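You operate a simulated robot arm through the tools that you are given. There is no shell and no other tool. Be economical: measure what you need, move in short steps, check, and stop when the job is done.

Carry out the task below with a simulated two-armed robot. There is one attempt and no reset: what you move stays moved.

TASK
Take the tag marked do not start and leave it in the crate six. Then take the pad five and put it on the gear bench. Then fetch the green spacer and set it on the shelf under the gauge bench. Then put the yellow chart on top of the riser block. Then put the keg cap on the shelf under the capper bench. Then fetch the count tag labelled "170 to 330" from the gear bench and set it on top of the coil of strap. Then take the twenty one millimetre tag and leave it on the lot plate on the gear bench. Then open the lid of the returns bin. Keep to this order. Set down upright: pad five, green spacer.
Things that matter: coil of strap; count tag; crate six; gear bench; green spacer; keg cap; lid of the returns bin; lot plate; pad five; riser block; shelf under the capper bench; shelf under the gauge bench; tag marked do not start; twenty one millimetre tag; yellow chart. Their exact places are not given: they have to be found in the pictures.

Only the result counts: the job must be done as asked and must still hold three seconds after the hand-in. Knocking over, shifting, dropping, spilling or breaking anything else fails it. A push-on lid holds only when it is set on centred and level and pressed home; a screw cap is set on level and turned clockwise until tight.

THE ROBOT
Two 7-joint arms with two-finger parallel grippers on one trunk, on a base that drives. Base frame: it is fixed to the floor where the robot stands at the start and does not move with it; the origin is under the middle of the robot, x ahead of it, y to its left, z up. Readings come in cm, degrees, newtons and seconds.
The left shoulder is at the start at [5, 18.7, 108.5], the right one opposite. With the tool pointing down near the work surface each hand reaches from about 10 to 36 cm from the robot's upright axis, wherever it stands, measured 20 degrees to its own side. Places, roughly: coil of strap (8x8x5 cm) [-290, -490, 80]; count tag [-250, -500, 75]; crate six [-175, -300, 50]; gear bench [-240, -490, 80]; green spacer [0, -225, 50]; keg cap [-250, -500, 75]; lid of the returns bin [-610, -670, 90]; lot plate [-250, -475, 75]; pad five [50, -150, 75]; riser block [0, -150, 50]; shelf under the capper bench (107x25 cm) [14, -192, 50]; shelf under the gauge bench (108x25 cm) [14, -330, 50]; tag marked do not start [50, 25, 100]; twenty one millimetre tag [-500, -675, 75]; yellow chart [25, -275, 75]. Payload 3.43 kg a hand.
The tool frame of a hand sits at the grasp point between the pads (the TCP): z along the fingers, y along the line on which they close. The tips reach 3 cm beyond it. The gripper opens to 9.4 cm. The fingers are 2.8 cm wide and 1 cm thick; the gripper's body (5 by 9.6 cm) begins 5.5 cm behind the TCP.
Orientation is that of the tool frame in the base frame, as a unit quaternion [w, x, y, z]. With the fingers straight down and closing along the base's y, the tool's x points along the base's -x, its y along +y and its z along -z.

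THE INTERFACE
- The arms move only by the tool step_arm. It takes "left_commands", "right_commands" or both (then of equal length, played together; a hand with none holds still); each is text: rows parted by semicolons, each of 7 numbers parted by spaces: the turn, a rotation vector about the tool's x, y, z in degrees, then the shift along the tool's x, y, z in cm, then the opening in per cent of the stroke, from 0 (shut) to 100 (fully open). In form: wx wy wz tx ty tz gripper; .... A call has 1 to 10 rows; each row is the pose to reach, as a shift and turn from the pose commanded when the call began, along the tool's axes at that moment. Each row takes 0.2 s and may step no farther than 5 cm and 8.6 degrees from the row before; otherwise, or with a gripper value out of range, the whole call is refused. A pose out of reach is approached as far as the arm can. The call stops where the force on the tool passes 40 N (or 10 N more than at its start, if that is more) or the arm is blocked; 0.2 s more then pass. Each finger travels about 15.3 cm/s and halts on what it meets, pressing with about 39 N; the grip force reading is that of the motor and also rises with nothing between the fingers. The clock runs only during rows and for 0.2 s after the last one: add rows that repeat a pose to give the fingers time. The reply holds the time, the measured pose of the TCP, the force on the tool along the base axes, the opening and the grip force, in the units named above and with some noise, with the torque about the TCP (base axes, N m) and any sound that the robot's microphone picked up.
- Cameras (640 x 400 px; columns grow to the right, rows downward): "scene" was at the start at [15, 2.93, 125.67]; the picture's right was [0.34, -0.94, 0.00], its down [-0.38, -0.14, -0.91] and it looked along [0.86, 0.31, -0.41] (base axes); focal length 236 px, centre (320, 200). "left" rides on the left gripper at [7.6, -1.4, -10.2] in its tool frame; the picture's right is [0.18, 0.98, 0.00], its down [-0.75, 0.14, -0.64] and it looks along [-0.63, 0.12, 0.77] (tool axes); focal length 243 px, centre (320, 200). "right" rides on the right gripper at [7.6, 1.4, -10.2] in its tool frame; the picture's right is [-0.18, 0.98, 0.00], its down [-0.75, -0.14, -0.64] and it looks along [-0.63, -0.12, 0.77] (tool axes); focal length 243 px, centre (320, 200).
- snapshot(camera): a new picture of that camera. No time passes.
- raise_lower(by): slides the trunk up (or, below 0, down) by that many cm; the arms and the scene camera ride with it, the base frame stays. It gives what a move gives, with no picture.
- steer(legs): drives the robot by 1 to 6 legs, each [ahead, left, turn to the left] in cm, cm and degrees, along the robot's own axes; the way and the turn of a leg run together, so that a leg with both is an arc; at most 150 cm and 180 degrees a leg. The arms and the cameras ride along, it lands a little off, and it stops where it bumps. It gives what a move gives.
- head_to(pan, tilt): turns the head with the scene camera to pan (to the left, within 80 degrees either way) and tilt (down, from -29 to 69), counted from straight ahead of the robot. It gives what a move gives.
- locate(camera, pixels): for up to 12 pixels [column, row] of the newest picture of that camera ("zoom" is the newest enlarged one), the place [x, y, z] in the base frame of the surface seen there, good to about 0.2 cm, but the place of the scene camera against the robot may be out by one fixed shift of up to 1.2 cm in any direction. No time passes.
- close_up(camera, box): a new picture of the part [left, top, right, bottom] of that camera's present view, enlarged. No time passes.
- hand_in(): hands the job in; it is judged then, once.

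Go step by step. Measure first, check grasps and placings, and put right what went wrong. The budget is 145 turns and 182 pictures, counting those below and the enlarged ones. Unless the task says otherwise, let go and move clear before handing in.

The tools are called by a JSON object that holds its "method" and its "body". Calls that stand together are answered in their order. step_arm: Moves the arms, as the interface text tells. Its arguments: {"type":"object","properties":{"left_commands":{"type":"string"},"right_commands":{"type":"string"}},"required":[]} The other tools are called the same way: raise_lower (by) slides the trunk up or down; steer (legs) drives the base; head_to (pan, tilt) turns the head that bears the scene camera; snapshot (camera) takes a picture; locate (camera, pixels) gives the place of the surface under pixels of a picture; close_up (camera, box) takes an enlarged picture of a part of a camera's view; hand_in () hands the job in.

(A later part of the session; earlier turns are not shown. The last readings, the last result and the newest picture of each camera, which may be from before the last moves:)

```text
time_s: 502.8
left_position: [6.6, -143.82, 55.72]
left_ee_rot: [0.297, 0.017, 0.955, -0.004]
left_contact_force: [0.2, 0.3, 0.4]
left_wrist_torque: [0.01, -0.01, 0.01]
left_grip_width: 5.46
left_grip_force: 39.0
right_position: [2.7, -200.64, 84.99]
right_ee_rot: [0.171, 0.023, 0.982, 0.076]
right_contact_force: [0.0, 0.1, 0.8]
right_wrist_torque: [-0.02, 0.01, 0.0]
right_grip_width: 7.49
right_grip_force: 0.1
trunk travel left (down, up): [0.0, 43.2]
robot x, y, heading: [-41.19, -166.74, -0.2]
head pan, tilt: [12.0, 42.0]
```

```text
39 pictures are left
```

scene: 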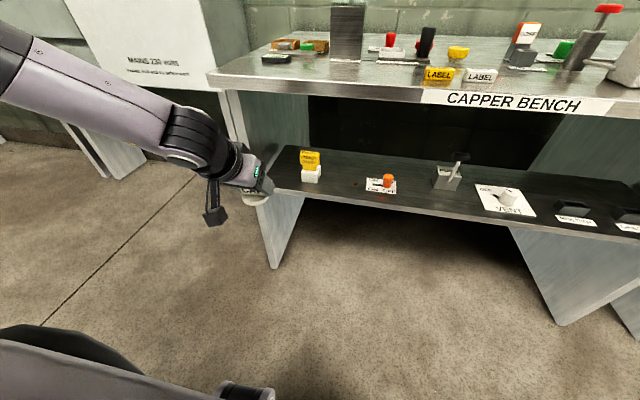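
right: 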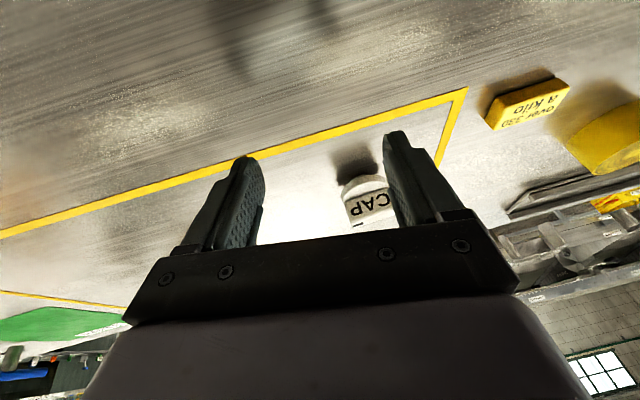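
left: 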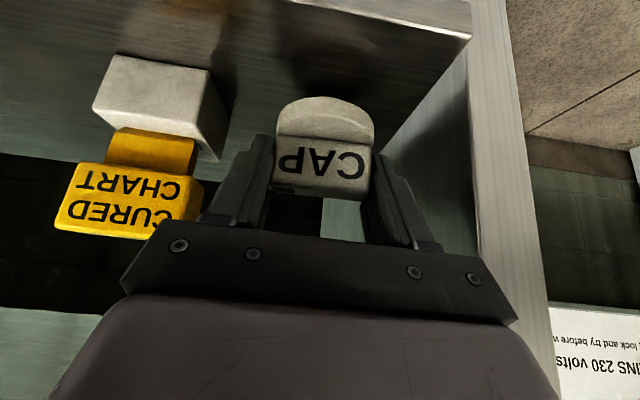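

The cap is just above the shelf. I lower the last centimetre gently.

{"method": "step_arm", "body": {"left_commands": "0 0 0 0.2 0 0.3 0;0 0 0 0.35 0 0.5 0;0 0 0 0.5 0 0.7 0;0 0 0 0.5 0 0.7 0"}}

```text
time_s: 503.8
left_position: [6.48, -143.7, 55.01]
left_ee_rot: [0.298, 0.015, 0.954, -0.004]
left_contact_force: [-1.2, -0.2, 5.7]
left_wrist_torque: [-0.03, -0.02, -0.01]
left_grip_width: 5.5
left_grip_force: 38.9
right_position: [2.67, -200.8, 85.18]
right_ee_rot: [0.17, 0.023, 0.982, 0.076]
right_contact_force: [0.2, -0.5, -0.1]
right_wrist_torque: [-0.01, 0.01, 0.01]
right_grip_width: 7.53
right_grip_force: 0.1
trunk travel left (down, up): [0.0, 43.2]
robot x, y, heading: [-41.09, -166.61, -0.0]
head pan, tilt: [12.0, 42.0]
```

Contact. I open and back straight out.

{"method": "step_arm", "body": {"left_commands": "0 0 0 0 0 0 64;0 0 0 0 0 0 72;0 0 0 0 0 0 76;0 0 0 0 0 0 76"}}

{"method": "steer", "body": {"legs": [[-26, 0, 0]]}}

{"method": "snapshot", "body": {"camera": "scene"}}

```text
time_s: 504.8
left_position: [6.42, -143.69, 54.79]
left_ee_rot: [0.298, 0.016, 0.954, -0.003]
left_contact_force: [0.1, 0.1, -0.5]
left_wrist_torque: [0.01, -0.03, -0.02]
left_grip_width: 7.12
left_grip_force: 0.0
right_position: [2.76, -200.78, 84.94]
right_ee_rot: [0.17, 0.022, 0.982, 0.077]
right_contact_force: [0.3, 0.6, 0.5]
right_wrist_torque: [-0.01, 0.0, 0.06]
right_grip_width: 7.51
right_grip_force: 0.0
trunk travel left (down, up): [0.0, 43.2]
robot x, y, heading: [-41.39, -166.96, -0.1]
head pan, tilt: [12.0, 42.0]
```

```text
time_s: 506.7
left_position: [-19.2, -143.73, 54.85]
left_ee_rot: [0.297, 0.015, 0.955, -0.002]
left_contact_force: [0.8, -0.2, -0.6]
left_wrist_torque: [-0.02, 0.02, -0.03]
left_grip_width: 7.16
left_grip_force: 0.1
right_position: [-22.93, -200.71, 85.02]
right_ee_rot: [0.169, 0.021, 0.982, 0.077]
right_contact_force: [0.1, 0.6, -0.4]
right_wrist_torque: [0.01, -0.01, 0.01]
right_grip_width: 7.52
right_grip_force: 0.0
trunk travel left (down, up): [0.0, 43.2]
robot x, y, heading: [-66.91, -166.56, -0.3]
head pan, tilt: [12.0, 42.0]
```

```text
38 pictures are left
```

scene: 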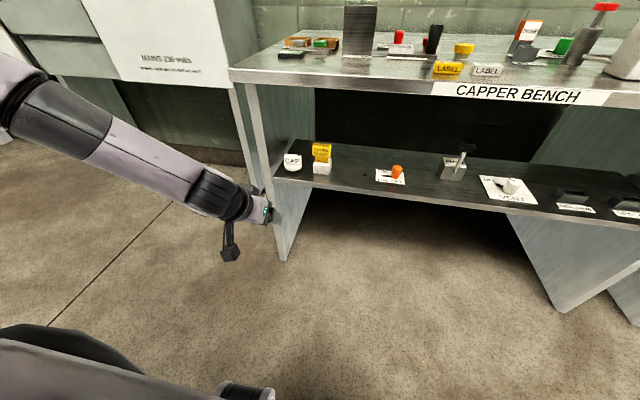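

The cap stands on the shelf at (293,162), and the chart still stands on its riser. Now I raise the trunk, try to lift the right hand out of the way, and go back behind the gear bench.

{"method": "step_arm", "body": {"right_commands": "0 0 0 -1 0 -3 75;0 0 0 -2 0 -6 75;0 0 0 -3 0 -9 75;0 0 0 -4 0 -12 75;0 0 0 -4 0 -12 75"}}

{"method": "raise_lower", "body": {"by": 30}}

{"method": "steer", "body": {"legs": [[0, -127, 0], [0, 0, 90], [-145, 0, 0], [-145, 0, 0]]}}

```text
time_s: 507.9
left_position: [-19.17, -143.71, 54.88]
left_ee_rot: [0.298, 0.015, 0.955, -0.003]
left_contact_force: [-0.3, 0.2, -0.6]
left_wrist_torque: [0.01, 0.0, 0.01]
left_grip_width: 7.12
left_grip_force: 0.1
right_position: [-23.3, -202.99, 97.49]
right_ee_rot: [0.169, 0.022, 0.982, 0.076]
right_contact_force: [-0.7, -0.1, 0.4]
right_wrist_torque: [0.0, -0.03, 0.03]
right_grip_width: 7.06
right_grip_force: 0.1
trunk travel left (down, up): [0.0, 43.2]
robot x, y, heading: [-67.3, -166.77, 0.0]
head pan, tilt: [12.0, 42.0]
```

```text
time_s: 510.9
left_position: [-19.21, -143.64, 84.74]
left_ee_rot: [0.298, 0.015, 0.955, -0.004]
left_contact_force: [-0.1, -0.2, -0.2]
left_wrist_torque: [-0.02, 0.04, 0.01]
left_grip_width: 7.12
left_grip_force: 0.0
right_position: [-23.32, -202.95, 127.37]
right_ee_rot: [0.17, 0.022, 0.982, 0.075]
right_contact_force: [0.0, 0.3, -0.2]
right_wrist_torque: [0.01, 0.0, 0.0]
right_grip_width: 7.0
right_grip_force: 0.0
trunk travel left (down, up): [-30.0, 13.2]
robot x, y, heading: [-67.16, -166.93, -0.2]
head pan, tilt: [12.0, 42.0]
```

```text
time_s: 539.6
left_position: [-82.95, -532.95, 84.86]
left_ee_rot: [-0.206, 0.687, -0.663, -0.215]
left_contact_force: [0.2, 0.3, -0.1]
left_wrist_torque: [-0.02, 0.0, -0.01]
left_grip_width: 7.13
left_grip_force: 0.1
right_position: [-23.46, -532.94, 127.3]
right_ee_rot: [-0.061, 0.703, -0.687, -0.176]
right_contact_force: [0.0, -0.7, 0.2]
right_wrist_torque: [-0.02, 0.03, -0.01]
right_grip_width: 7.04
right_grip_force: 0.0
trunk travel left (down, up): [-30.0, 13.2]
robot x, y, heading: [-56.94, -579.48, 94.0]
head pan, tilt: [12.0, 42.0]
```

The right hand is high now. I strafe left behind the gear bench, level the heading, then move the left hand into its reaching pose.

{"method": "steer", "body": {"legs": [[0, 0, -4], [0, 100, 0], [0, 66, 0]]}}

{"method": "raise_lower", "body": {"by": -14}}

{"method": "step_arm", "body": {"left_commands": "0 0 0 -2.2 0 -3.2 75;0 0 0 -4.4 0 -6.4 75;0 0 0 -6.6 -1.2 -9.6 75;0 0 0 -8.8 -2.4 -12.8 75;0 0 0 -11 -3.6 -16 75;0 0 0 -12.5 -4.8 -18 75;0 0 0 -12.5 -6 -18 75;0 0 0 -12.5 -6 -18 75"}}

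```text
time_s: 554.9
left_position: [-246.1, -532.86, 85.01]
left_ee_rot: [0.211, -0.673, 0.677, 0.211]
left_contact_force: [-0.6, 0.1, -0.2]
left_wrist_torque: [0.0, 0.0, -0.02]
left_grip_width: 7.14
left_grip_force: 0.1
right_position: [-186.64, -535.25, 127.41]
right_ee_rot: [0.064, -0.689, 0.701, 0.175]
right_contact_force: [-0.6, 0.0, 1.2]
right_wrist_torque: [-0.03, 0.01, -0.01]
right_grip_width: 7.06
right_grip_force: 0.1
trunk travel left (down, up): [-30.0, 13.2]
robot x, y, heading: [-221.47, -580.32, 91.3]
head pan, tilt: [12.0, 42.0]
```

```text
time_s: 556.6
left_position: [-246.11, -532.91, 70.84]
left_ee_rot: [0.21, -0.673, 0.677, 0.21]
left_contact_force: [0.6, 0.3, 0.3]
left_wrist_torque: [0.0, 0.01, -0.01]
left_grip_width: 7.14
left_grip_force: 0.1
right_position: [-186.63, -535.39, 113.32]
right_ee_rot: [0.064, -0.688, 0.701, 0.175]
right_contact_force: [0.6, -0.1, -0.5]
right_wrist_torque: [-0.02, 0.01, 0.01]
right_grip_width: 7.06
right_grip_force: 0.1
trunk travel left (down, up): [-16.0, 27.2]
robot x, y, heading: [-221.69, -580.12, 91.6]
head pan, tilt: [12.0, 42.0]
```

```text
time_s: 558.4
left_position: [-239.8, -532.77, 93.0]
left_ee_rot: [0.21, -0.673, 0.677, 0.21]
left_contact_force: [0.2, 0.2, -0.3]
left_wrist_torque: [-0.01, 0.01, -0.02]
left_grip_width: 7.05
left_grip_force: 0.1
right_position: [-186.54, -535.23, 113.31]
right_ee_rot: [0.064, -0.689, 0.701, 0.175]
right_contact_force: [0.3, -0.4, 0.1]
right_wrist_torque: [0.02, -0.01, 0.01]
right_grip_width: 7.09
right_grip_force: 0.0
trunk travel left (down, up): [-16.0, 27.2]
robot x, y, heading: [-221.47, -580.11, 91.5]
head pan, tilt: [12.0, 42.0]
```

I drive ahead 26 cm and take a look at the count tag.

{"method": "steer", "body": {"legs": [[26.5, 0, -1.5]]}}

{"method": "snapshot", "body": {"camera": "left"}}

```text
time_s: 560.3
left_position: [-238.29, -505.76, 92.9]
left_ee_rot: [0.214, -0.661, 0.689, 0.207]
left_contact_force: [0.7, -0.2, 0.0]
left_wrist_torque: [-0.02, -0.01, 0.0]
left_grip_width: 7.05
left_grip_force: 0.2
right_position: [-185.25, -510.2, 113.31]
right_ee_rot: [0.067, -0.676, 0.713, 0.174]
right_contact_force: [-0.2, 1.2, -0.1]
right_wrist_torque: [-0.04, 0.0, -0.03]
right_grip_width: 7.03
right_grip_force: 0.1
trunk travel left (down, up): [-16.0, 27.2]
robot x, y, heading: [-221.8, -553.63, 89.3]
head pan, tilt: [12.0, 42.0]
```

```text
37 pictures are left
```

left: 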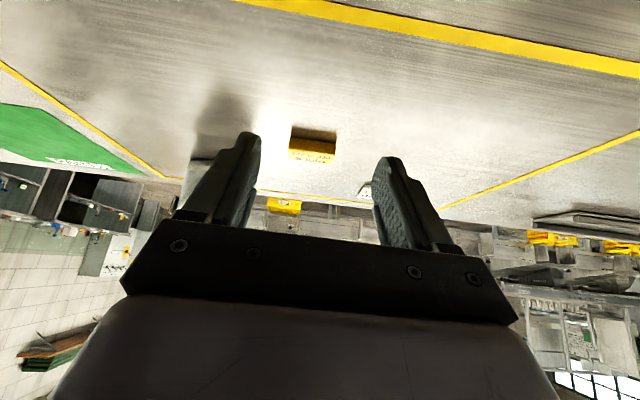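

The count tag is at (313,147), centred between the fingers. I measure it and the can beside it.

{"method": "locate", "body": {"camera": "left", "pixels": [[290, 141], [334, 149], [312, 145], [290, 156], [333, 161], [312, 157], [292, 128], [335, 134], [200, 170]]}}

{"method": "close_up", "body": {"camera": "left", "box": [270, 110, 360, 180]}}

```text
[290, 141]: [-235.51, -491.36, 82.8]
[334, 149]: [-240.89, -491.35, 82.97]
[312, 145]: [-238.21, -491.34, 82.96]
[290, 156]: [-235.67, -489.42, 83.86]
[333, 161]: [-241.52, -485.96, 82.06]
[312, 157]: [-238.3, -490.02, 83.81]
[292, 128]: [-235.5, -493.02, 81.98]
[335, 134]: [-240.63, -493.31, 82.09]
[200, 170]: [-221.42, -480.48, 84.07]
```

```text
5.71 times, centred on (315, 145) of left
```

zoom: 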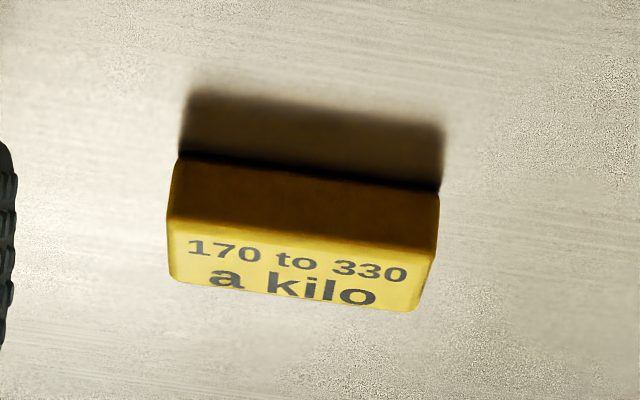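

Tag: x -240.9..-235.5, y -491.4..-488.5, z 82–83.9. I raise the hand and drop the trunk by the same amount, since low shoulders reach further.

{"method": "step_arm", "body": {"left_commands": "0 0 0 -2 0 -2.8 75;0 0 0 -4 0 -5.5 75;0 0 0 -5.8 0 -8.2 75;0 0 0 -5.8 0 -8.2 75"}}

{"method": "raise_lower", "body": {"by": -14}}

{"method": "step_arm", "body": {"left_commands": "0 0 0 -2.7 0 2.2 75;0 0 0 -5.4 0 4.4 75;0 0 0 -8 0 6.6 75;0 0 0 -8 0 6.6 75"}}

{"method": "snapshot", "body": {"camera": "left"}}

```text
time_s: 561.3
left_position: [-238.33, -505.78, 102.89]
left_ee_rot: [0.213, -0.661, 0.689, 0.207]
left_contact_force: [0.5, -0.3, -0.4]
left_wrist_torque: [0.03, 0.01, 0.03]
left_grip_width: 7.03
left_grip_force: 0.1
right_position: [-185.19, -510.17, 113.43]
right_ee_rot: [0.067, -0.676, 0.713, 0.174]
right_contact_force: [-0.2, -0.7, 0.2]
right_wrist_torque: [0.01, -0.02, -0.01]
right_grip_width: 7.06
right_grip_force: 0.1
trunk travel left (down, up): [-16.0, 27.2]
robot x, y, heading: [-221.43, -553.75, 89.6]
head pan, tilt: [12.0, 42.0]
```

```text
time_s: 563.0
left_position: [-238.39, -505.66, 88.87]
left_ee_rot: [0.213, -0.661, 0.689, 0.208]
left_contact_force: [-0.3, -1.2, -0.3]
left_wrist_torque: [0.03, -0.01, 0.01]
left_grip_width: 7.05
left_grip_force: 0.2
right_position: [-185.21, -510.16, 99.5]
right_ee_rot: [0.066, -0.676, 0.713, 0.174]
right_contact_force: [-0.1, -0.6, 0.0]
right_wrist_torque: [-0.01, -0.02, 0.02]
right_grip_width: 7.05
right_grip_force: 0.1
trunk travel left (down, up): [-2.0, 41.2]
robot x, y, heading: [-221.85, -553.46, 89.3]
head pan, tilt: [12.0, 42.0]
```

```text
time_s: 564.0
left_position: [-240.0, -497.46, 86.93]
left_ee_rot: [0.213, -0.662, 0.688, 0.207]
left_contact_force: [-0.4, 0.7, -0.5]
left_wrist_torque: [0.01, 0.02, -0.03]
left_grip_width: 7.04
left_grip_force: 0.0
left hand out of reach, approached as far as the arm can: row 2, 3, 4
right_position: [-185.17, -510.22, 99.44]
right_ee_rot: [0.067, -0.676, 0.713, 0.174]
right_contact_force: [-0.3, 0.3, 0.0]
right_wrist_torque: [0.0, 0.01, 0.02]
right_grip_width: 7.05
right_grip_force: 0.1
trunk travel left (down, up): [-2.0, 41.2]
robot x, y, heading: [-221.85, -554.02, 89.6]
head pan, tilt: [12.0, 42.0]
```

```text
35 pictures are left
```

left: 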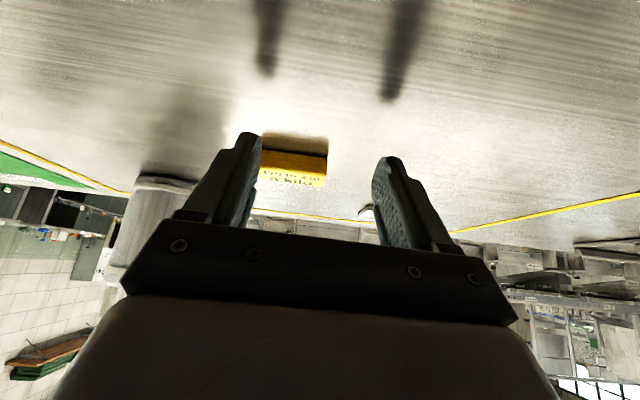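

The limit here is y -497.5 at 35° pitch. I drive 2 cm closer and 1.5 cm right, and increase the pitch to about 48° to gain the rest.

{"method": "steer", "body": {"legs": [[2.4, -1.6, 0.4]]}}

{"method": "step_arm", "body": {"left_commands": "0 -5 0 -1.5 0 0.6 75;0 -10 0 -3 0 1.2 75;0 -14 0 -4.2 0 1.8 75;0 -14 0 -4.2 0 1.8 75"}}

{"method": "snapshot", "body": {"camera": "left"}}

```text
time_s: 564.9
left_position: [-239.62, -496.83, 86.97]
left_ee_rot: [0.212, -0.667, 0.683, 0.208]
left_contact_force: [0.1, 0.5, -0.6]
left_wrist_torque: [-0.01, 0.01, -0.02]
left_grip_width: 7.03
left_grip_force: 0.1
right_position: [-184.73, -508.92, 99.55]
right_ee_rot: [0.065, -0.681, 0.708, 0.174]
right_contact_force: [-0.3, 0.5, 0.3]
right_wrist_torque: [0.0, -0.02, -0.01]
right_grip_width: 7.03
right_grip_force: 0.0
trunk travel left (down, up): [-2.0, 41.2]
robot x, y, heading: [-220.44, -553.07, 90.1]
head pan, tilt: [12.0, 42.0]
stopped in leg 1: the robot was blocked; the commanded pose is now the measured one
```

```text
time_s: 565.9
left_position: [-239.58, -492.41, 87.84]
left_ee_rot: [0.294, -0.636, 0.653, 0.288]
left_contact_force: [-0.4, 0.3, 0.6]
left_wrist_torque: [-0.03, -0.01, 0.0]
left_grip_width: 7.03
left_grip_force: 0.1
right_position: [-184.61, -509.03, 99.42]
right_ee_rot: [0.065, -0.681, 0.708, 0.175]
right_contact_force: [1.1, 0.4, -0.4]
right_wrist_torque: [-0.03, -0.02, -0.03]
right_grip_width: 7.05
right_grip_force: 0.1
trunk travel left (down, up): [-2.0, 41.2]
robot x, y, heading: [-220.53, -553.17, 90.4]
head pan, tilt: [12.0, 42.0]
```

```text
34 pictures are left
```

left: 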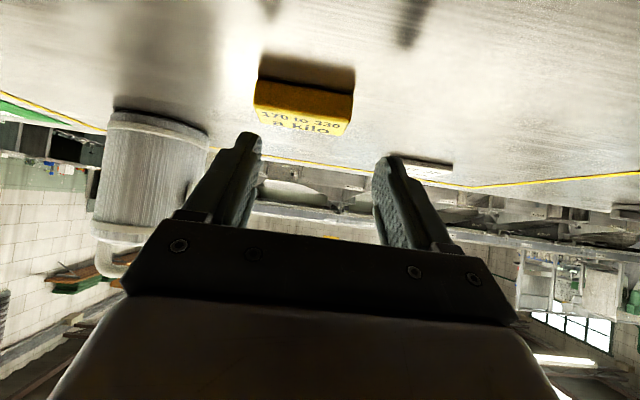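

Now at (-239.6,-492.4,87.8) with pitch 49°, no strain. I center on the tag and lower to just above the bench.

{"method": "step_arm", "body": {"left_commands": "0 0 0 0.1 -1.37 0.4 75;0 0 0 0.5 -1.37 1.2 75;0 0 0 0.9 -1.37 2 75;0 0 0 1.2 -1.37 2.44 75;0 0 0 1.2 -1.37 2.44 75"}}

{"method": "snapshot", "body": {"camera": "left"}}

```text
time_s: 567.1
left_position: [-239.45, -491.98, 86.75]
left_ee_rot: [0.301, -0.636, 0.648, 0.293]
left_contact_force: [-6.1, 3.4, 23.3]
left_wrist_torque: [0.39, -0.67, 0.23]
left_grip_width: 6.7
left_grip_force: 0.0
left hand out of reach, approached as far as the arm can: row 1, 2, 3, 4, 5
right_position: [-184.78, -509.04, 99.48]
right_ee_rot: [0.066, -0.682, 0.707, 0.176]
right_contact_force: [0.5, 0.1, 0.2]
right_wrist_torque: [0.0, -0.01, 0.04]
right_grip_width: 7.05
right_grip_force: 0.0
trunk travel left (down, up): [-2.0, 41.2]
robot x, y, heading: [-220.85, -553.06, 90.5]
head pan, tilt: [12.0, 42.0]
```

```text
33 pictures are left
```

left: 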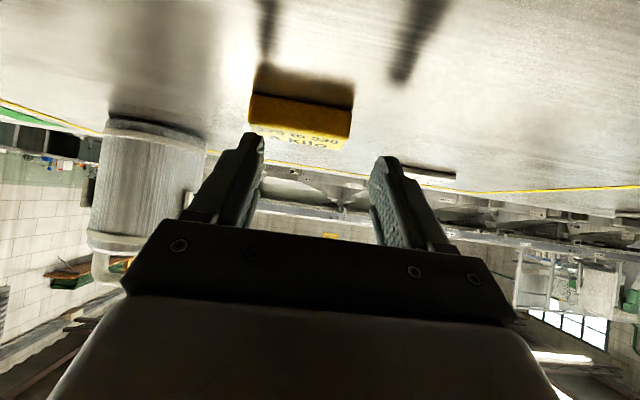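

The left finger is pressing on the tag's top edge: the hand is 1.4 cm too far left. I lift 2 cm and shift the base instead.

{"method": "step_arm", "body": {"left_commands": "0 0 0 -0.8 0 -0.7 75;0 0 0 -1.7 0 -1.4 75;0 0 0 -1.7 0 -1.4 75"}}

{"method": "steer", "body": {"legs": [[-1.5, 0, 0], [0, -1.8, 0], [1.5, 0, 0]]}}

{"method": "snapshot", "body": {"camera": "left"}}

```text
time_s: 567.9
left_position: [-239.46, -492.37, 87.32]
left_ee_rot: [0.288, -0.636, 0.656, 0.286]
left_contact_force: [0.8, 0.2, 0.5]
left_wrist_torque: [-0.05, -0.01, 0.0]
left_grip_width: 7.06
left_grip_force: 0.1
left hand out of reach, approached as far as the arm can: row 1, 2, 3
right_position: [-184.6, -509.02, 99.34]
right_ee_rot: [0.067, -0.681, 0.708, 0.175]
right_contact_force: [-0.5, -0.1, 0.4]
right_wrist_torque: [-0.03, -0.04, 0.0]
right_grip_width: 7.05
right_grip_force: 0.0
trunk travel left (down, up): [-2.0, 41.2]
robot x, y, heading: [-220.45, -553.1, 90.1]
head pan, tilt: [12.0, 42.0]
```

```text
time_s: 569.5
left_position: [-237.8, -492.25, 87.97]
left_ee_rot: [0.294, -0.636, 0.654, 0.288]
left_contact_force: [0.4, 0.3, 0.7]
left_wrist_torque: [0.01, 0.01, 0.02]
left_grip_width: 7.05
left_grip_force: 0.0
right_position: [-182.82, -509.09, 99.45]
right_ee_rot: [0.065, -0.681, 0.708, 0.174]
right_contact_force: [0.3, 0.4, -0.2]
right_wrist_torque: [0.01, 0.02, 0.03]
right_grip_width: 7.05
right_grip_force: 0.1
trunk travel left (down, up): [-2.0, 41.2]
robot x, y, heading: [-218.74, -553.14, 90.4]
head pan, tilt: [12.0, 42.0]
```

```text
32 pictures are left
```

left: 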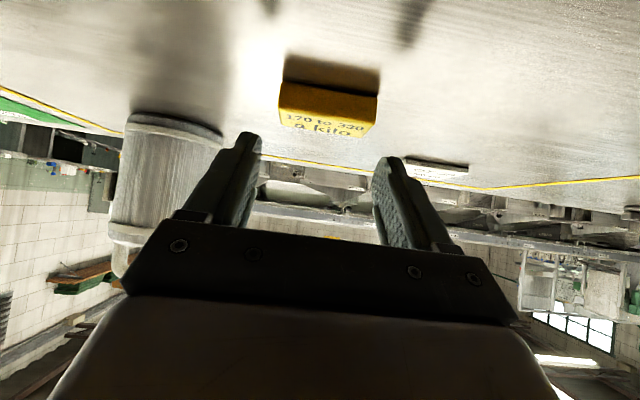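

Centred now (tag 280–378 px). I open wider and lower with the trunk by 2 cm to keep the arm's shape.

{"method": "step_arm", "body": {"left_commands": "0 0 0 0 0 0 95;0 0 0 0 0 0 95"}}

{"method": "raise_lower", "body": {"by": -2}}

{"method": "snapshot", "body": {"camera": "left"}}

```text
time_s: 570.1
left_position: [-237.87, -492.22, 87.83]
left_ee_rot: [0.294, -0.636, 0.653, 0.288]
left_contact_force: [-0.1, 0.8, -0.7]
left_wrist_torque: [-0.02, 0.04, -0.03]
left_grip_width: 8.94
left_grip_force: 0.2
right_position: [-182.79, -509.04, 99.48]
right_ee_rot: [0.065, -0.681, 0.708, 0.174]
right_contact_force: [0.3, -0.5, -0.8]
right_wrist_torque: [0.02, 0.0, -0.03]
right_grip_width: 7.04
right_grip_force: 0.0
trunk travel left (down, up): [-2.0, 41.2]
robot x, y, heading: [-218.62, -553.12, 90.4]
head pan, tilt: [12.0, 42.0]
```

```text
time_s: 570.8
left_position: [-237.76, -492.18, 85.91]
left_ee_rot: [0.293, -0.636, 0.653, 0.288]
left_contact_force: [0.2, -0.2, -0.6]
left_wrist_torque: [0.01, 0.01, 0.0]
left_grip_width: 8.95
left_grip_force: 0.1
right_position: [-182.83, -509.2, 97.42]
right_ee_rot: [0.066, -0.681, 0.708, 0.176]
right_contact_force: [0.1, 0.7, 0.4]
right_wrist_torque: [0.02, 0.02, -0.01]
right_grip_width: 7.03
right_grip_force: 0.0
trunk travel left (down, up): [0.0, 43.2]
robot x, y, heading: [-218.66, -552.85, 90.0]
head pan, tilt: [12.0, 42.0]
```

```text
31 pictures are left
```

left: 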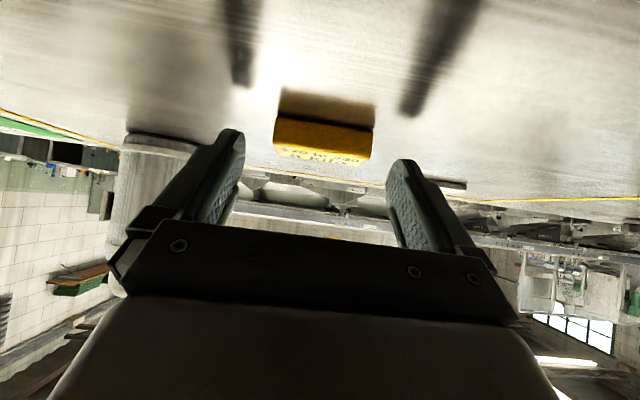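

The fingers straddle the tag with about 1 cm overlap. I nudge slightly lower and forward, then close.

{"method": "step_arm", "body": {"left_commands": "0 0 0 0.15 0 0.3 95;0 0 0 0.25 0 0.6 95;0 0 0 0.25 0 0.6 70;0 0 0 0.25 0 0.6 50;0 0 0 0.25 0 0.6 30;0 0 0 0.25 0 0.6 0;0 0 0 0.25 0 0.6 0"}}

{"method": "snapshot", "body": {"camera": "left"}}

```text
time_s: 572.4
left_position: [-237.9, -491.87, 85.23]
left_ee_rot: [0.295, -0.635, 0.653, 0.287]
left_contact_force: [0.4, -0.3, 0.3]
left_wrist_torque: [0.0, -0.05, 0.02]
left_grip_width: 5.7
left_grip_force: 39.2
right_position: [-182.8, -509.08, 97.59]
right_ee_rot: [0.065, -0.681, 0.708, 0.175]
right_contact_force: [0.5, 0.3, -0.3]
right_wrist_torque: [0.01, 0.0, -0.02]
right_grip_width: 7.05
right_grip_force: 0.0
trunk travel left (down, up): [0.0, 43.2]
robot x, y, heading: [-218.75, -553.13, 90.1]
head pan, tilt: [12.0, 42.0]
```

```text
30 pictures are left
```

left: 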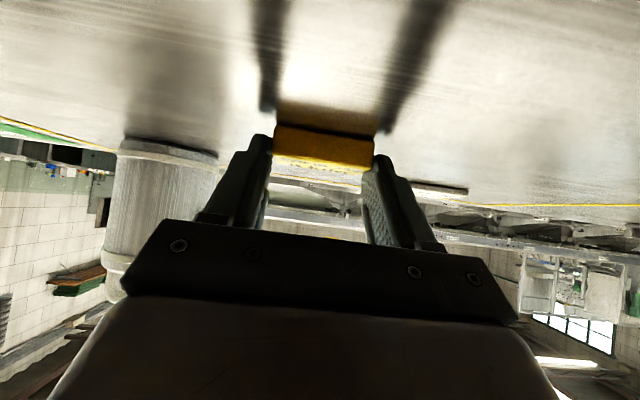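

Gripped the tag (5.7 cm). I lift with the trunk and carry it over to the coil at about (-289,-493).

{"method": "raise_lower", "body": {"by": 11}}

{"method": "steer", "body": {"legs": [[-3.5, 0, 0], [0, 50.5, 0]]}}

{"method": "snapshot", "body": {"camera": "left"}}

```text
time_s: 573.8
left_position: [-237.83, -491.88, 96.19]
left_ee_rot: [0.295, -0.635, 0.653, 0.288]
left_contact_force: [0.2, 0.3, -0.5]
left_wrist_torque: [-0.01, 0.0, 0.01]
left_grip_width: 5.67
left_grip_force: 38.9
right_position: [-182.83, -508.92, 108.36]
right_ee_rot: [0.067, -0.681, 0.708, 0.175]
right_contact_force: [0.1, 0.0, -0.1]
right_wrist_torque: [-0.02, 0.03, 0.01]
right_grip_width: 7.03
right_grip_force: 0.0
trunk travel left (down, up): [-11.0, 32.2]
robot x, y, heading: [-218.72, -553.06, 90.3]
head pan, tilt: [12.0, 42.0]
```

```text
time_s: 579.2
left_position: [-287.38, -494.98, 96.21]
left_ee_rot: [0.296, -0.631, 0.657, 0.286]
left_contact_force: [-0.9, 0.6, 0.3]
left_wrist_torque: [0.01, -0.02, 0.01]
left_grip_width: 5.67
left_grip_force: 39.2
right_position: [-232.39, -513.01, 108.45]
right_ee_rot: [0.067, -0.677, 0.712, 0.174]
right_contact_force: [0.1, -0.3, 0.0]
right_wrist_torque: [-0.03, -0.01, -0.02]
right_grip_width: 7.06
right_grip_force: 0.0
trunk travel left (down, up): [-11.0, 32.2]
robot x, y, heading: [-269.11, -556.55, 89.3]
head pan, tilt: [12.0, 42.0]
```

```text
29 pictures are left
```

left: 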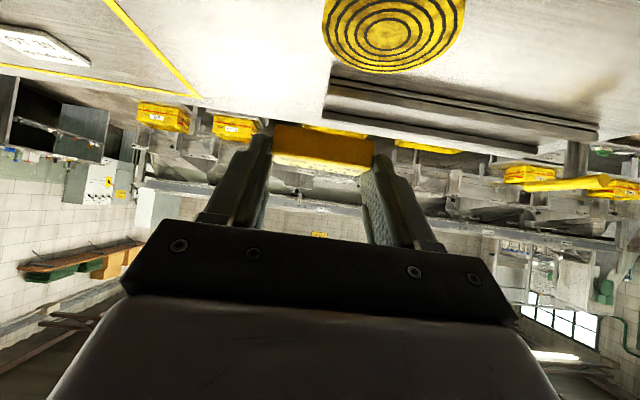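

The coil's top shows its centre at (390,28). I locate it.

{"method": "locate", "body": {"camera": "left", "pixels": [[388, 28], [326, 20], [460, 20], [390, 70], [350, 55], [430, 60], [325, 150]]}}

```text
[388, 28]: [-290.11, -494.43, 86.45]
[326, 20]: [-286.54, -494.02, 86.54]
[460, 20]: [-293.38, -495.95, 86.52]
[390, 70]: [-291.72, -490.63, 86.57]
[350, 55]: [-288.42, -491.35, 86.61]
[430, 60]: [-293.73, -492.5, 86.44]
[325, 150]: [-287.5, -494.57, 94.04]
```

Coil centre is (-290.1,-494.4), top z 86.5. I shift left 2.7 and back 1.3, then lower by trunk.

{"method": "steer", "body": {"legs": [[-1.3, 2.7, 0.6]]}}

{"method": "raise_lower", "body": {"by": -5}}

{"method": "snapshot", "body": {"camera": "left"}}

```text
time_s: 580.1
left_position: [-290.7, -496.35, 96.25]
left_ee_rot: [0.294, -0.635, 0.653, 0.288]
left_contact_force: [0.7, -0.1, -0.7]
left_wrist_torque: [-0.01, 0.02, -0.03]
left_grip_width: 5.63
left_grip_force: 38.6
right_position: [-235.66, -513.78, 108.42]
right_ee_rot: [0.067, -0.679, 0.71, 0.174]
right_contact_force: [0.6, -1.1, -0.4]
right_wrist_torque: [0.01, 0.03, 0.02]
right_grip_width: 7.06
right_grip_force: 0.1
trunk travel left (down, up): [-11.0, 32.2]
robot x, y, heading: [-271.78, -557.94, 90.2]
head pan, tilt: [12.0, 42.0]
```

```text
time_s: 581.0
left_position: [-290.63, -496.4, 91.24]
left_ee_rot: [0.295, -0.635, 0.653, 0.288]
left_contact_force: [0.2, -1.3, -0.9]
left_wrist_torque: [0.02, -0.02, -0.02]
left_grip_width: 5.65
left_grip_force: 39.0
right_position: [-235.62, -513.86, 103.51]
right_ee_rot: [0.067, -0.679, 0.709, 0.175]
right_contact_force: [-0.6, -0.4, -0.3]
right_wrist_torque: [0.02, 0.02, -0.03]
right_grip_width: 7.04
right_grip_force: 0.0
trunk travel left (down, up): [-6.0, 37.2]
robot x, y, heading: [-271.79, -557.87, 90.2]
head pan, tilt: [12.0, 42.0]
```

```text
28 pictures are left
```

left: 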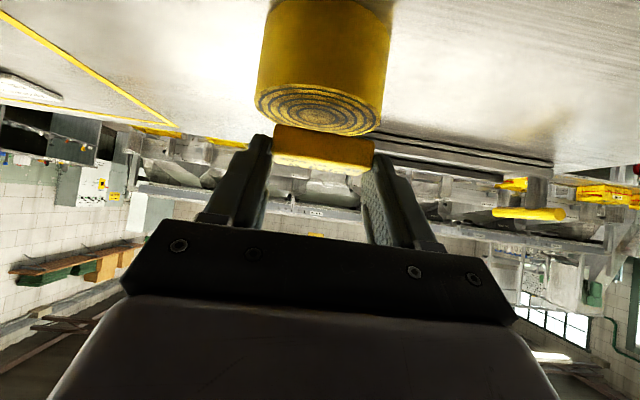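

Well aligned over the coil, about 1.5 cm above. I lower by arm until contact.

{"method": "step_arm", "body": {"left_commands": "0 0 0 0.4 0 0.35 0;0 0 0 0.8 0 0.7 0;0 0 0 1.05 0 0.93 0;0 0 0 1.2 0 1.06 0;0 0 0 1.2 0 1.06 0"}}

```text
time_s: 582.2
left_position: [-290.67, -496.38, 89.73]
left_ee_rot: [0.295, -0.635, 0.653, 0.289]
left_contact_force: [-1.1, 2.0, 3.8]
left_wrist_torque: [0.1, -0.08, 0.02]
left_grip_width: 5.65
left_grip_force: 39.2
right_position: [-235.6, -513.78, 103.44]
right_ee_rot: [0.067, -0.68, 0.709, 0.175]
right_contact_force: [-0.2, 0.6, 0.0]
right_wrist_torque: [-0.02, 0.01, -0.03]
right_grip_width: 7.05
right_grip_force: 0.1
trunk travel left (down, up): [-6.0, 37.2]
robot x, y, heading: [-271.73, -557.84, 90.0]
head pan, tilt: [12.0, 42.0]
```

Contact at z 89.7 as expected. I open, raise with the trunk and check.

{"method": "step_arm", "body": {"left_commands": "0 0 0 0 0 0 64;0 0 0 0 0 0 74;0 0 0 0 0 0 80;0 0 0 0 0 0 80"}}

{"method": "raise_lower", "body": {"by": 8}}

{"method": "snapshot", "body": {"camera": "left"}}

```text
time_s: 583.2
left_position: [-290.73, -496.51, 89.53]
left_ee_rot: [0.295, -0.635, 0.654, 0.287]
left_contact_force: [0.1, -0.6, -0.6]
left_wrist_torque: [0.0, -0.04, 0.0]
left_grip_width: 7.53
left_grip_force: 0.0
right_position: [-235.67, -513.83, 103.44]
right_ee_rot: [0.067, -0.679, 0.71, 0.174]
right_contact_force: [0.5, -0.3, -0.4]
right_wrist_torque: [-0.01, -0.01, 0.01]
right_grip_width: 7.05
right_grip_force: 0.0
trunk travel left (down, up): [-6.0, 37.2]
robot x, y, heading: [-271.52, -557.71, 90.0]
head pan, tilt: [12.0, 42.0]
```

```text
time_s: 584.4
left_position: [-290.69, -496.57, 97.54]
left_ee_rot: [0.295, -0.635, 0.653, 0.288]
left_contact_force: [0.0, -0.1, 0.0]
left_wrist_torque: [-0.02, -0.01, -0.01]
left_grip_width: 7.53
left_grip_force: 0.1
right_position: [-235.64, -513.79, 111.42]
right_ee_rot: [0.067, -0.679, 0.71, 0.174]
right_contact_force: [0.4, 1.1, 0.4]
right_wrist_torque: [0.04, 0.02, -0.01]
right_grip_width: 7.05
right_grip_force: 0.1
trunk travel left (down, up): [-14.0, 29.2]
robot x, y, heading: [-271.84, -557.76, 90.2]
head pan, tilt: [12.0, 42.0]
```

```text
27 pictures are left
```

left: 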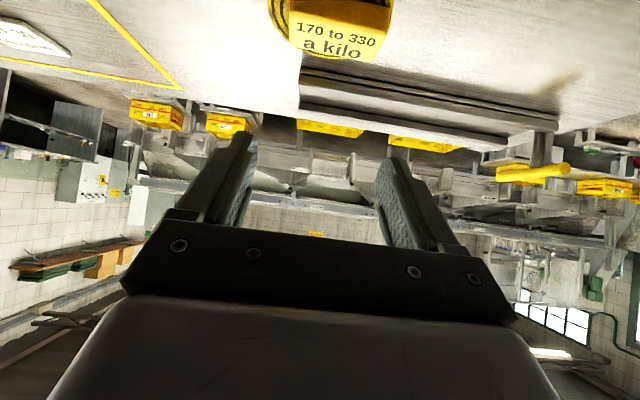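

The count tag lies on the coil at (335,40). Turns are getting short, so I chain moves: back off, turn west, drive to x≈-490, turn south, and look at the wall bench.

{"method": "steer", "body": {"legs": [[-18, 0, 0], [0, 0, 90], [110, 0, 0], [108, 0, 0], [0, 0, 90]]}}

{"method": "raise_lower", "body": {"by": 12}}

{"method": "head_to", "body": {"pan": 0, "tilt": 32}}

{"method": "snapshot", "body": {"camera": "scene"}}

{"method": "close_up", "body": {"camera": "scene", "box": [80, 150, 320, 300]}}

{"method": "close_up", "body": {"camera": "scene", "box": [320, 150, 560, 300]}}

{"method": "locate", "body": {"camera": "scene", "pixels": [[100, 180], [160, 180], [220, 180], [280, 180], [340, 180], [400, 180], [460, 180], [160, 220], [220, 220], [300, 220], [400, 220], [500, 220]]}}

```text
time_s: 604.2
left_position: [-474.8, -645.12, 97.53]
left_ee_rot: [0.289, 0.649, 0.64, -0.293]
left_contact_force: [-0.7, -0.1, 0.6]
left_wrist_torque: [-0.02, 0.01, -0.01]
left_grip_width: 7.52
left_grip_force: 0.1
right_position: [-530.09, -628.5, 111.37]
right_ee_rot: [0.175, 0.704, 0.685, -0.064]
right_contact_force: [0.4, -0.3, 0.0]
right_wrist_torque: [0.01, 0.0, -0.01]
right_grip_width: 7.04
right_grip_force: 0.0
trunk travel left (down, up): [-14.0, 29.2]
robot x, y, heading: [-494.77, -583.75, -89.0]
head pan, tilt: [12.0, 42.0]
```

```text
time_s: 605.7
left_position: [-474.86, -645.13, 109.62]
left_ee_rot: [0.29, 0.649, 0.64, -0.292]
left_contact_force: [-0.6, -0.6, 0.7]
left_wrist_torque: [-0.01, 0.0, -0.03]
left_grip_width: 7.49
left_grip_force: 0.0
right_position: [-530.08, -628.65, 123.44]
right_ee_rot: [0.174, 0.704, 0.685, -0.065]
right_contact_force: [-1.1, 0.5, 0.4]
right_wrist_torque: [0.04, 0.01, -0.01]
right_grip_width: 7.07
right_grip_force: 0.0
trunk travel left (down, up): [-26.0, 17.2]
robot x, y, heading: [-494.36, -584.14, -89.1]
head pan, tilt: [12.0, 42.0]
```

```text
time_s: 606.4
left_position: [-474.77, -645.01, 109.63]
left_ee_rot: [0.29, 0.648, 0.64, -0.292]
left_contact_force: [-0.4, 0.0, -0.5]
left_wrist_torque: [0.01, 0.0, -0.02]
left_grip_width: 7.54
left_grip_force: 0.0
right_position: [-530.01, -628.64, 123.45]
right_ee_rot: [0.175, 0.704, 0.685, -0.065]
right_contact_force: [-0.2, 0.0, -0.8]
right_wrist_torque: [-0.01, 0.0, -0.03]
right_grip_width: 7.07
right_grip_force: 0.0
trunk travel left (down, up): [-26.0, 17.2]
robot x, y, heading: [-494.43, -583.93, -89.2]
head pan, tilt: [0.0, 32.0]
```

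```text
26 pictures are left
```

scene: 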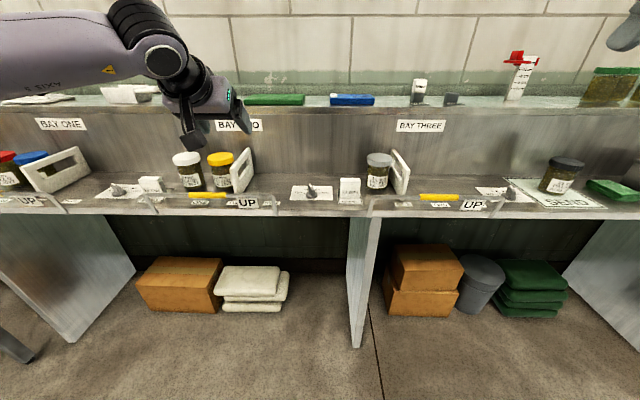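

```text
2.67 times, centred on (200, 225) of scene
```

zoom: 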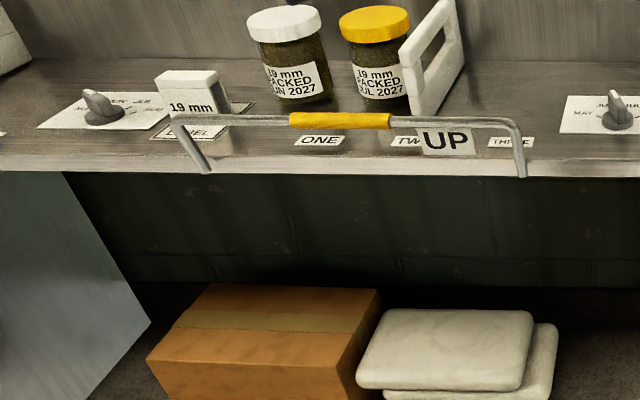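

```text
2.67 times, centred on (440, 225) of scene
```

zoom: 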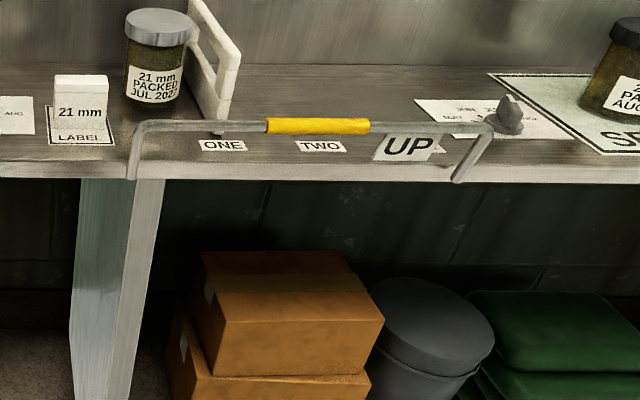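

```text
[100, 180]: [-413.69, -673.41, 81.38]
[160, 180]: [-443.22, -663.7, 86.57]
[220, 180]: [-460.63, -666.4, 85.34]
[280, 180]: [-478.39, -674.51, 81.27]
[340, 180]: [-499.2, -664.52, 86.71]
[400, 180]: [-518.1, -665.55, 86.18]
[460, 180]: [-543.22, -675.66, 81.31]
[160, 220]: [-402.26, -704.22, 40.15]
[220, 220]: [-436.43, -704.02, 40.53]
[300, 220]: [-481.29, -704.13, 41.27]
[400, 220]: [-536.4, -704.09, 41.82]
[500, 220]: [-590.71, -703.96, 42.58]
```

The "21 mm" tag stands at about x -499..-505, front y≈-664, z 82–87.5. With the arm's present shape I strafe right 27, go ahead 10, and lower the trunk to just before it.

{"method": "steer", "body": {"legs": [[0, -27, -0.8], [10, 0, 0]]}}

{"method": "raise_lower", "body": {"by": -19}}

{"method": "snapshot", "body": {"camera": "left"}}

{"method": "locate", "body": {"camera": "left", "pixels": [[250, 80], [270, 110], [290, 80], [290, 110], [310, 80], [310, 110], [330, 80], [330, 110], [350, 80], [350, 110], [370, 100], [330, 130]]}}

{"method": "close_up", "body": {"camera": "left", "box": [200, 30, 440, 180]}}

```text
time_s: 610.1
left_position: [-502.98, -655.18, 109.64]
left_ee_rot: [0.287, 0.653, 0.636, -0.294]
left_contact_force: [0.2, -0.1, -0.4]
left_wrist_torque: [-0.01, -0.01, 0.02]
left_grip_width: 7.5
left_grip_force: 0.0
right_position: [-558.08, -637.87, 123.28]
right_ee_rot: [0.174, 0.71, 0.679, -0.066]
right_contact_force: [0.3, 0.4, 0.1]
right_wrist_torque: [0.02, 0.0, 0.01]
right_grip_width: 7.05
right_grip_force: 0.0
trunk travel left (down, up): [-26.0, 17.2]
robot x, y, heading: [-522.2, -594.2, -90.1]
head pan, tilt: [0.0, 32.0]
```

```text
time_s: 612.2
left_position: [-503.08, -655.2, 90.51]
left_ee_rot: [0.288, 0.653, 0.635, -0.295]
left_contact_force: [0.4, 0.2, -0.3]
left_wrist_torque: [0.02, -0.01, 0.03]
left_grip_width: 7.55
left_grip_force: 0.0
right_position: [-558.05, -637.8, 104.46]
right_ee_rot: [0.175, 0.709, 0.68, -0.066]
right_contact_force: [-0.2, 0.2, -0.2]
right_wrist_torque: [-0.03, -0.01, 0.05]
right_grip_width: 7.06
right_grip_force: 0.1
trunk travel left (down, up): [-7.0, 36.2]
robot x, y, heading: [-521.94, -594.04, -89.9]
head pan, tilt: [0.0, 32.0]
```

```text
23 pictures are left
```

left: 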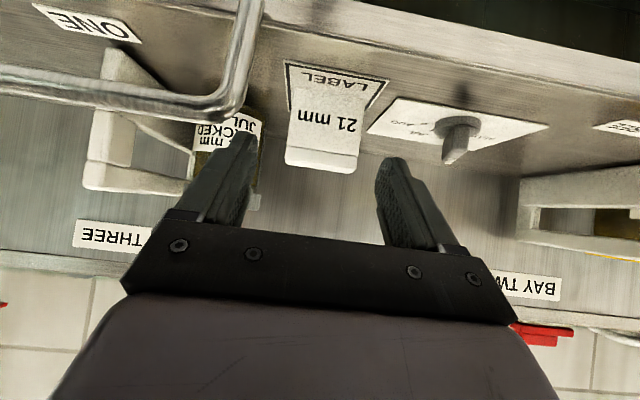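

```text
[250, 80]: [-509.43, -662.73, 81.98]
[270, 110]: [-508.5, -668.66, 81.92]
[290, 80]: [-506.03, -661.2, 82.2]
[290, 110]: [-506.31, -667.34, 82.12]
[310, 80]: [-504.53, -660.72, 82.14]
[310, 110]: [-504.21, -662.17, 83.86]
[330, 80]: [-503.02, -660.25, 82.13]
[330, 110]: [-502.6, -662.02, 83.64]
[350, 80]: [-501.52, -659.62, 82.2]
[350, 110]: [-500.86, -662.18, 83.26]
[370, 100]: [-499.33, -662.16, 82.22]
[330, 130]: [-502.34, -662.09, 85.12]
```

```text
2.67 times, centred on (320, 105) of left
```

zoom: 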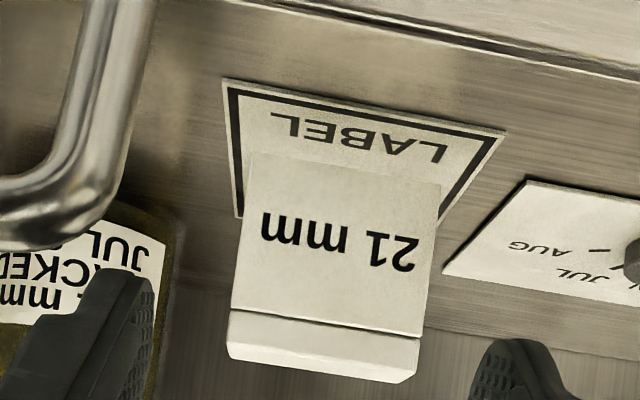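

Tag face y -662.1, x -505.1..-500, top z≈87. I chain: shift left 1.2 and ahead 6.6, lower 3.8, close, lift 15 and look.

{"method": "steer", "body": {"legs": [[0, 1.1, 0], [6.6, 0, 0]]}}

{"method": "raise_lower", "body": {"by": -3.8}}

{"method": "step_arm", "body": {"left_commands": "0 0 0 0 0 0 60;0 0 0 0 0 0 40;0 0 0 0 0 0 20;0 0 0 0 0 0 0;0 0 0 0 0 0 0"}}

{"method": "raise_lower", "body": {"by": 18}}

{"method": "snapshot", "body": {"camera": "left"}}

```text
time_s: 613.6
left_position: [-501.71, -661.71, 90.51]
left_ee_rot: [0.287, 0.654, 0.635, -0.296]
left_contact_force: [0.3, 0.0, -0.1]
left_wrist_torque: [-0.01, 0.04, -0.01]
left_grip_width: 7.5
left_grip_force: 0.0
right_position: [-556.95, -644.55, 104.41]
right_ee_rot: [0.174, 0.709, 0.68, -0.066]
right_contact_force: [0.5, 0.4, 0.5]
right_wrist_torque: [0.01, 0.01, -0.02]
right_grip_width: 7.04
right_grip_force: 0.1
trunk travel left (down, up): [-7.0, 36.2]
robot x, y, heading: [-520.95, -600.14, -90.0]
head pan, tilt: [0.0, 32.0]
```

```text
time_s: 614.4
left_position: [-501.82, -661.7, 86.84]
left_ee_rot: [0.289, 0.653, 0.635, -0.294]
left_contact_force: [-0.6, 0.7, 0.3]
left_wrist_torque: [0.0, -0.04, -0.02]
left_grip_width: 7.54
left_grip_force: 0.1
right_position: [-556.92, -644.44, 100.7]
right_ee_rot: [0.175, 0.709, 0.68, -0.067]
right_contact_force: [0.2, 0.2, 0.5]
right_wrist_torque: [0.05, -0.03, 0.01]
right_grip_width: 7.07
right_grip_force: 0.0
trunk travel left (down, up): [-3.2, 40.0]
robot x, y, heading: [-520.64, -600.5, -90.1]
head pan, tilt: [0.0, 32.0]
```

```text
time_s: 615.6
left_position: [-501.87, -661.79, 86.85]
left_ee_rot: [0.288, 0.654, 0.635, -0.295]
left_contact_force: [-0.2, -0.3, -0.5]
left_wrist_torque: [0.0, 0.0, 0.0]
left_grip_width: 6.28
left_grip_force: 38.8
right_position: [-556.88, -644.51, 100.53]
right_ee_rot: [0.175, 0.709, 0.68, -0.066]
right_contact_force: [0.1, 0.7, 0.0]
right_wrist_torque: [-0.03, 0.01, -0.01]
right_grip_width: 7.04
right_grip_force: 0.1
trunk travel left (down, up): [-3.2, 40.0]
robot x, y, heading: [-520.72, -600.42, -90.1]
head pan, tilt: [0.0, 32.0]
```

```text
time_s: 617.6
left_position: [-501.83, -661.83, 104.69]
left_ee_rot: [0.288, 0.653, 0.635, -0.295]
left_contact_force: [-0.7, 0.3, -0.9]
left_wrist_torque: [0.0, 0.01, 0.01]
left_grip_width: 6.26
left_grip_force: 39.4
right_position: [-556.87, -644.67, 118.7]
right_ee_rot: [0.175, 0.709, 0.68, -0.066]
right_contact_force: [-0.3, 0.6, 1.0]
right_wrist_torque: [-0.01, 0.02, 0.01]
right_grip_width: 7.05
right_grip_force: 0.1
trunk travel left (down, up): [-21.2, 22.0]
robot x, y, heading: [-520.42, -600.42, -89.7]
head pan, tilt: [0.0, 32.0]
```

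```text
21 pictures are left
```

left: 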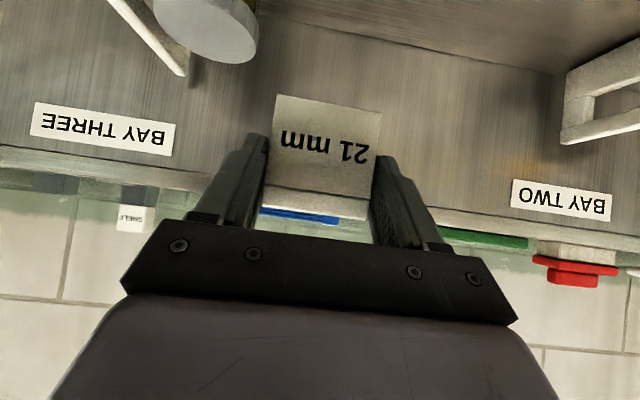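

The tag is held (6.3 cm). I chain the drive back round the west end to the north side of the gear bench, and look at the lot plate.

{"method": "steer", "body": {"legs": [[-22, 0, 0], [0, 130, 0], [-100, 0, 0], [-85, 0, 0], [0, 119, 0]]}}

{"method": "head_to", "body": {"pan": 10, "tilt": 35}}

{"method": "snapshot", "body": {"camera": "scene"}}

{"method": "snapshot", "body": {"camera": "left"}}

```text
time_s: 649.7
left_position: [-249.83, -464.69, 104.79]
left_ee_rot: [0.28, 0.669, 0.619, -0.302]
left_contact_force: [-0.4, 0.1, -0.7]
left_wrist_torque: [0.03, 0.01, 0.0]
left_grip_width: 6.32
left_grip_force: 39.5
right_position: [-304.12, -444.77, 118.7]
right_ee_rot: [0.172, 0.725, 0.663, -0.069]
right_contact_force: [-0.4, -0.1, -0.8]
right_wrist_torque: [0.05, -0.02, 0.01]
right_grip_width: 7.07
right_grip_force: 0.1
trunk travel left (down, up): [-21.2, 22.0]
robot x, y, heading: [-265.79, -402.67, -92.7]
head pan, tilt: [0.0, 32.0]
```

```text
time_s: 650.4
left_position: [-249.76, -464.58, 104.77]
left_ee_rot: [0.28, 0.669, 0.619, -0.302]
left_contact_force: [0.1, 0.0, 0.0]
left_wrist_torque: [0.02, -0.02, -0.05]
left_grip_width: 6.3
left_grip_force: 38.9
right_position: [-303.86, -444.75, 118.66]
right_ee_rot: [0.173, 0.725, 0.663, -0.07]
right_contact_force: [-0.4, -0.9, 1.1]
right_wrist_torque: [0.04, 0.01, 0.01]
right_grip_width: 7.06
right_grip_force: 0.0
trunk travel left (down, up): [-21.2, 22.0]
robot x, y, heading: [-265.87, -402.38, -92.7]
head pan, tilt: [10.0, 35.0]
```

```text
20 pictures are left
```

scene: 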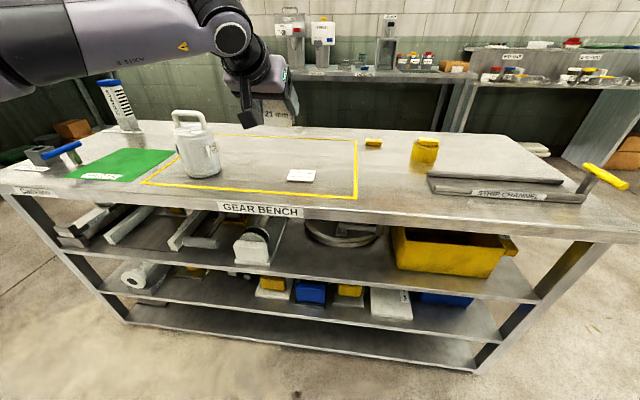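

```text
19 pictures are left
```

left: 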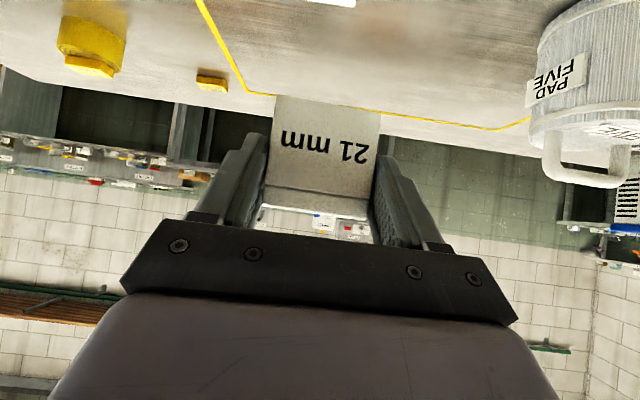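

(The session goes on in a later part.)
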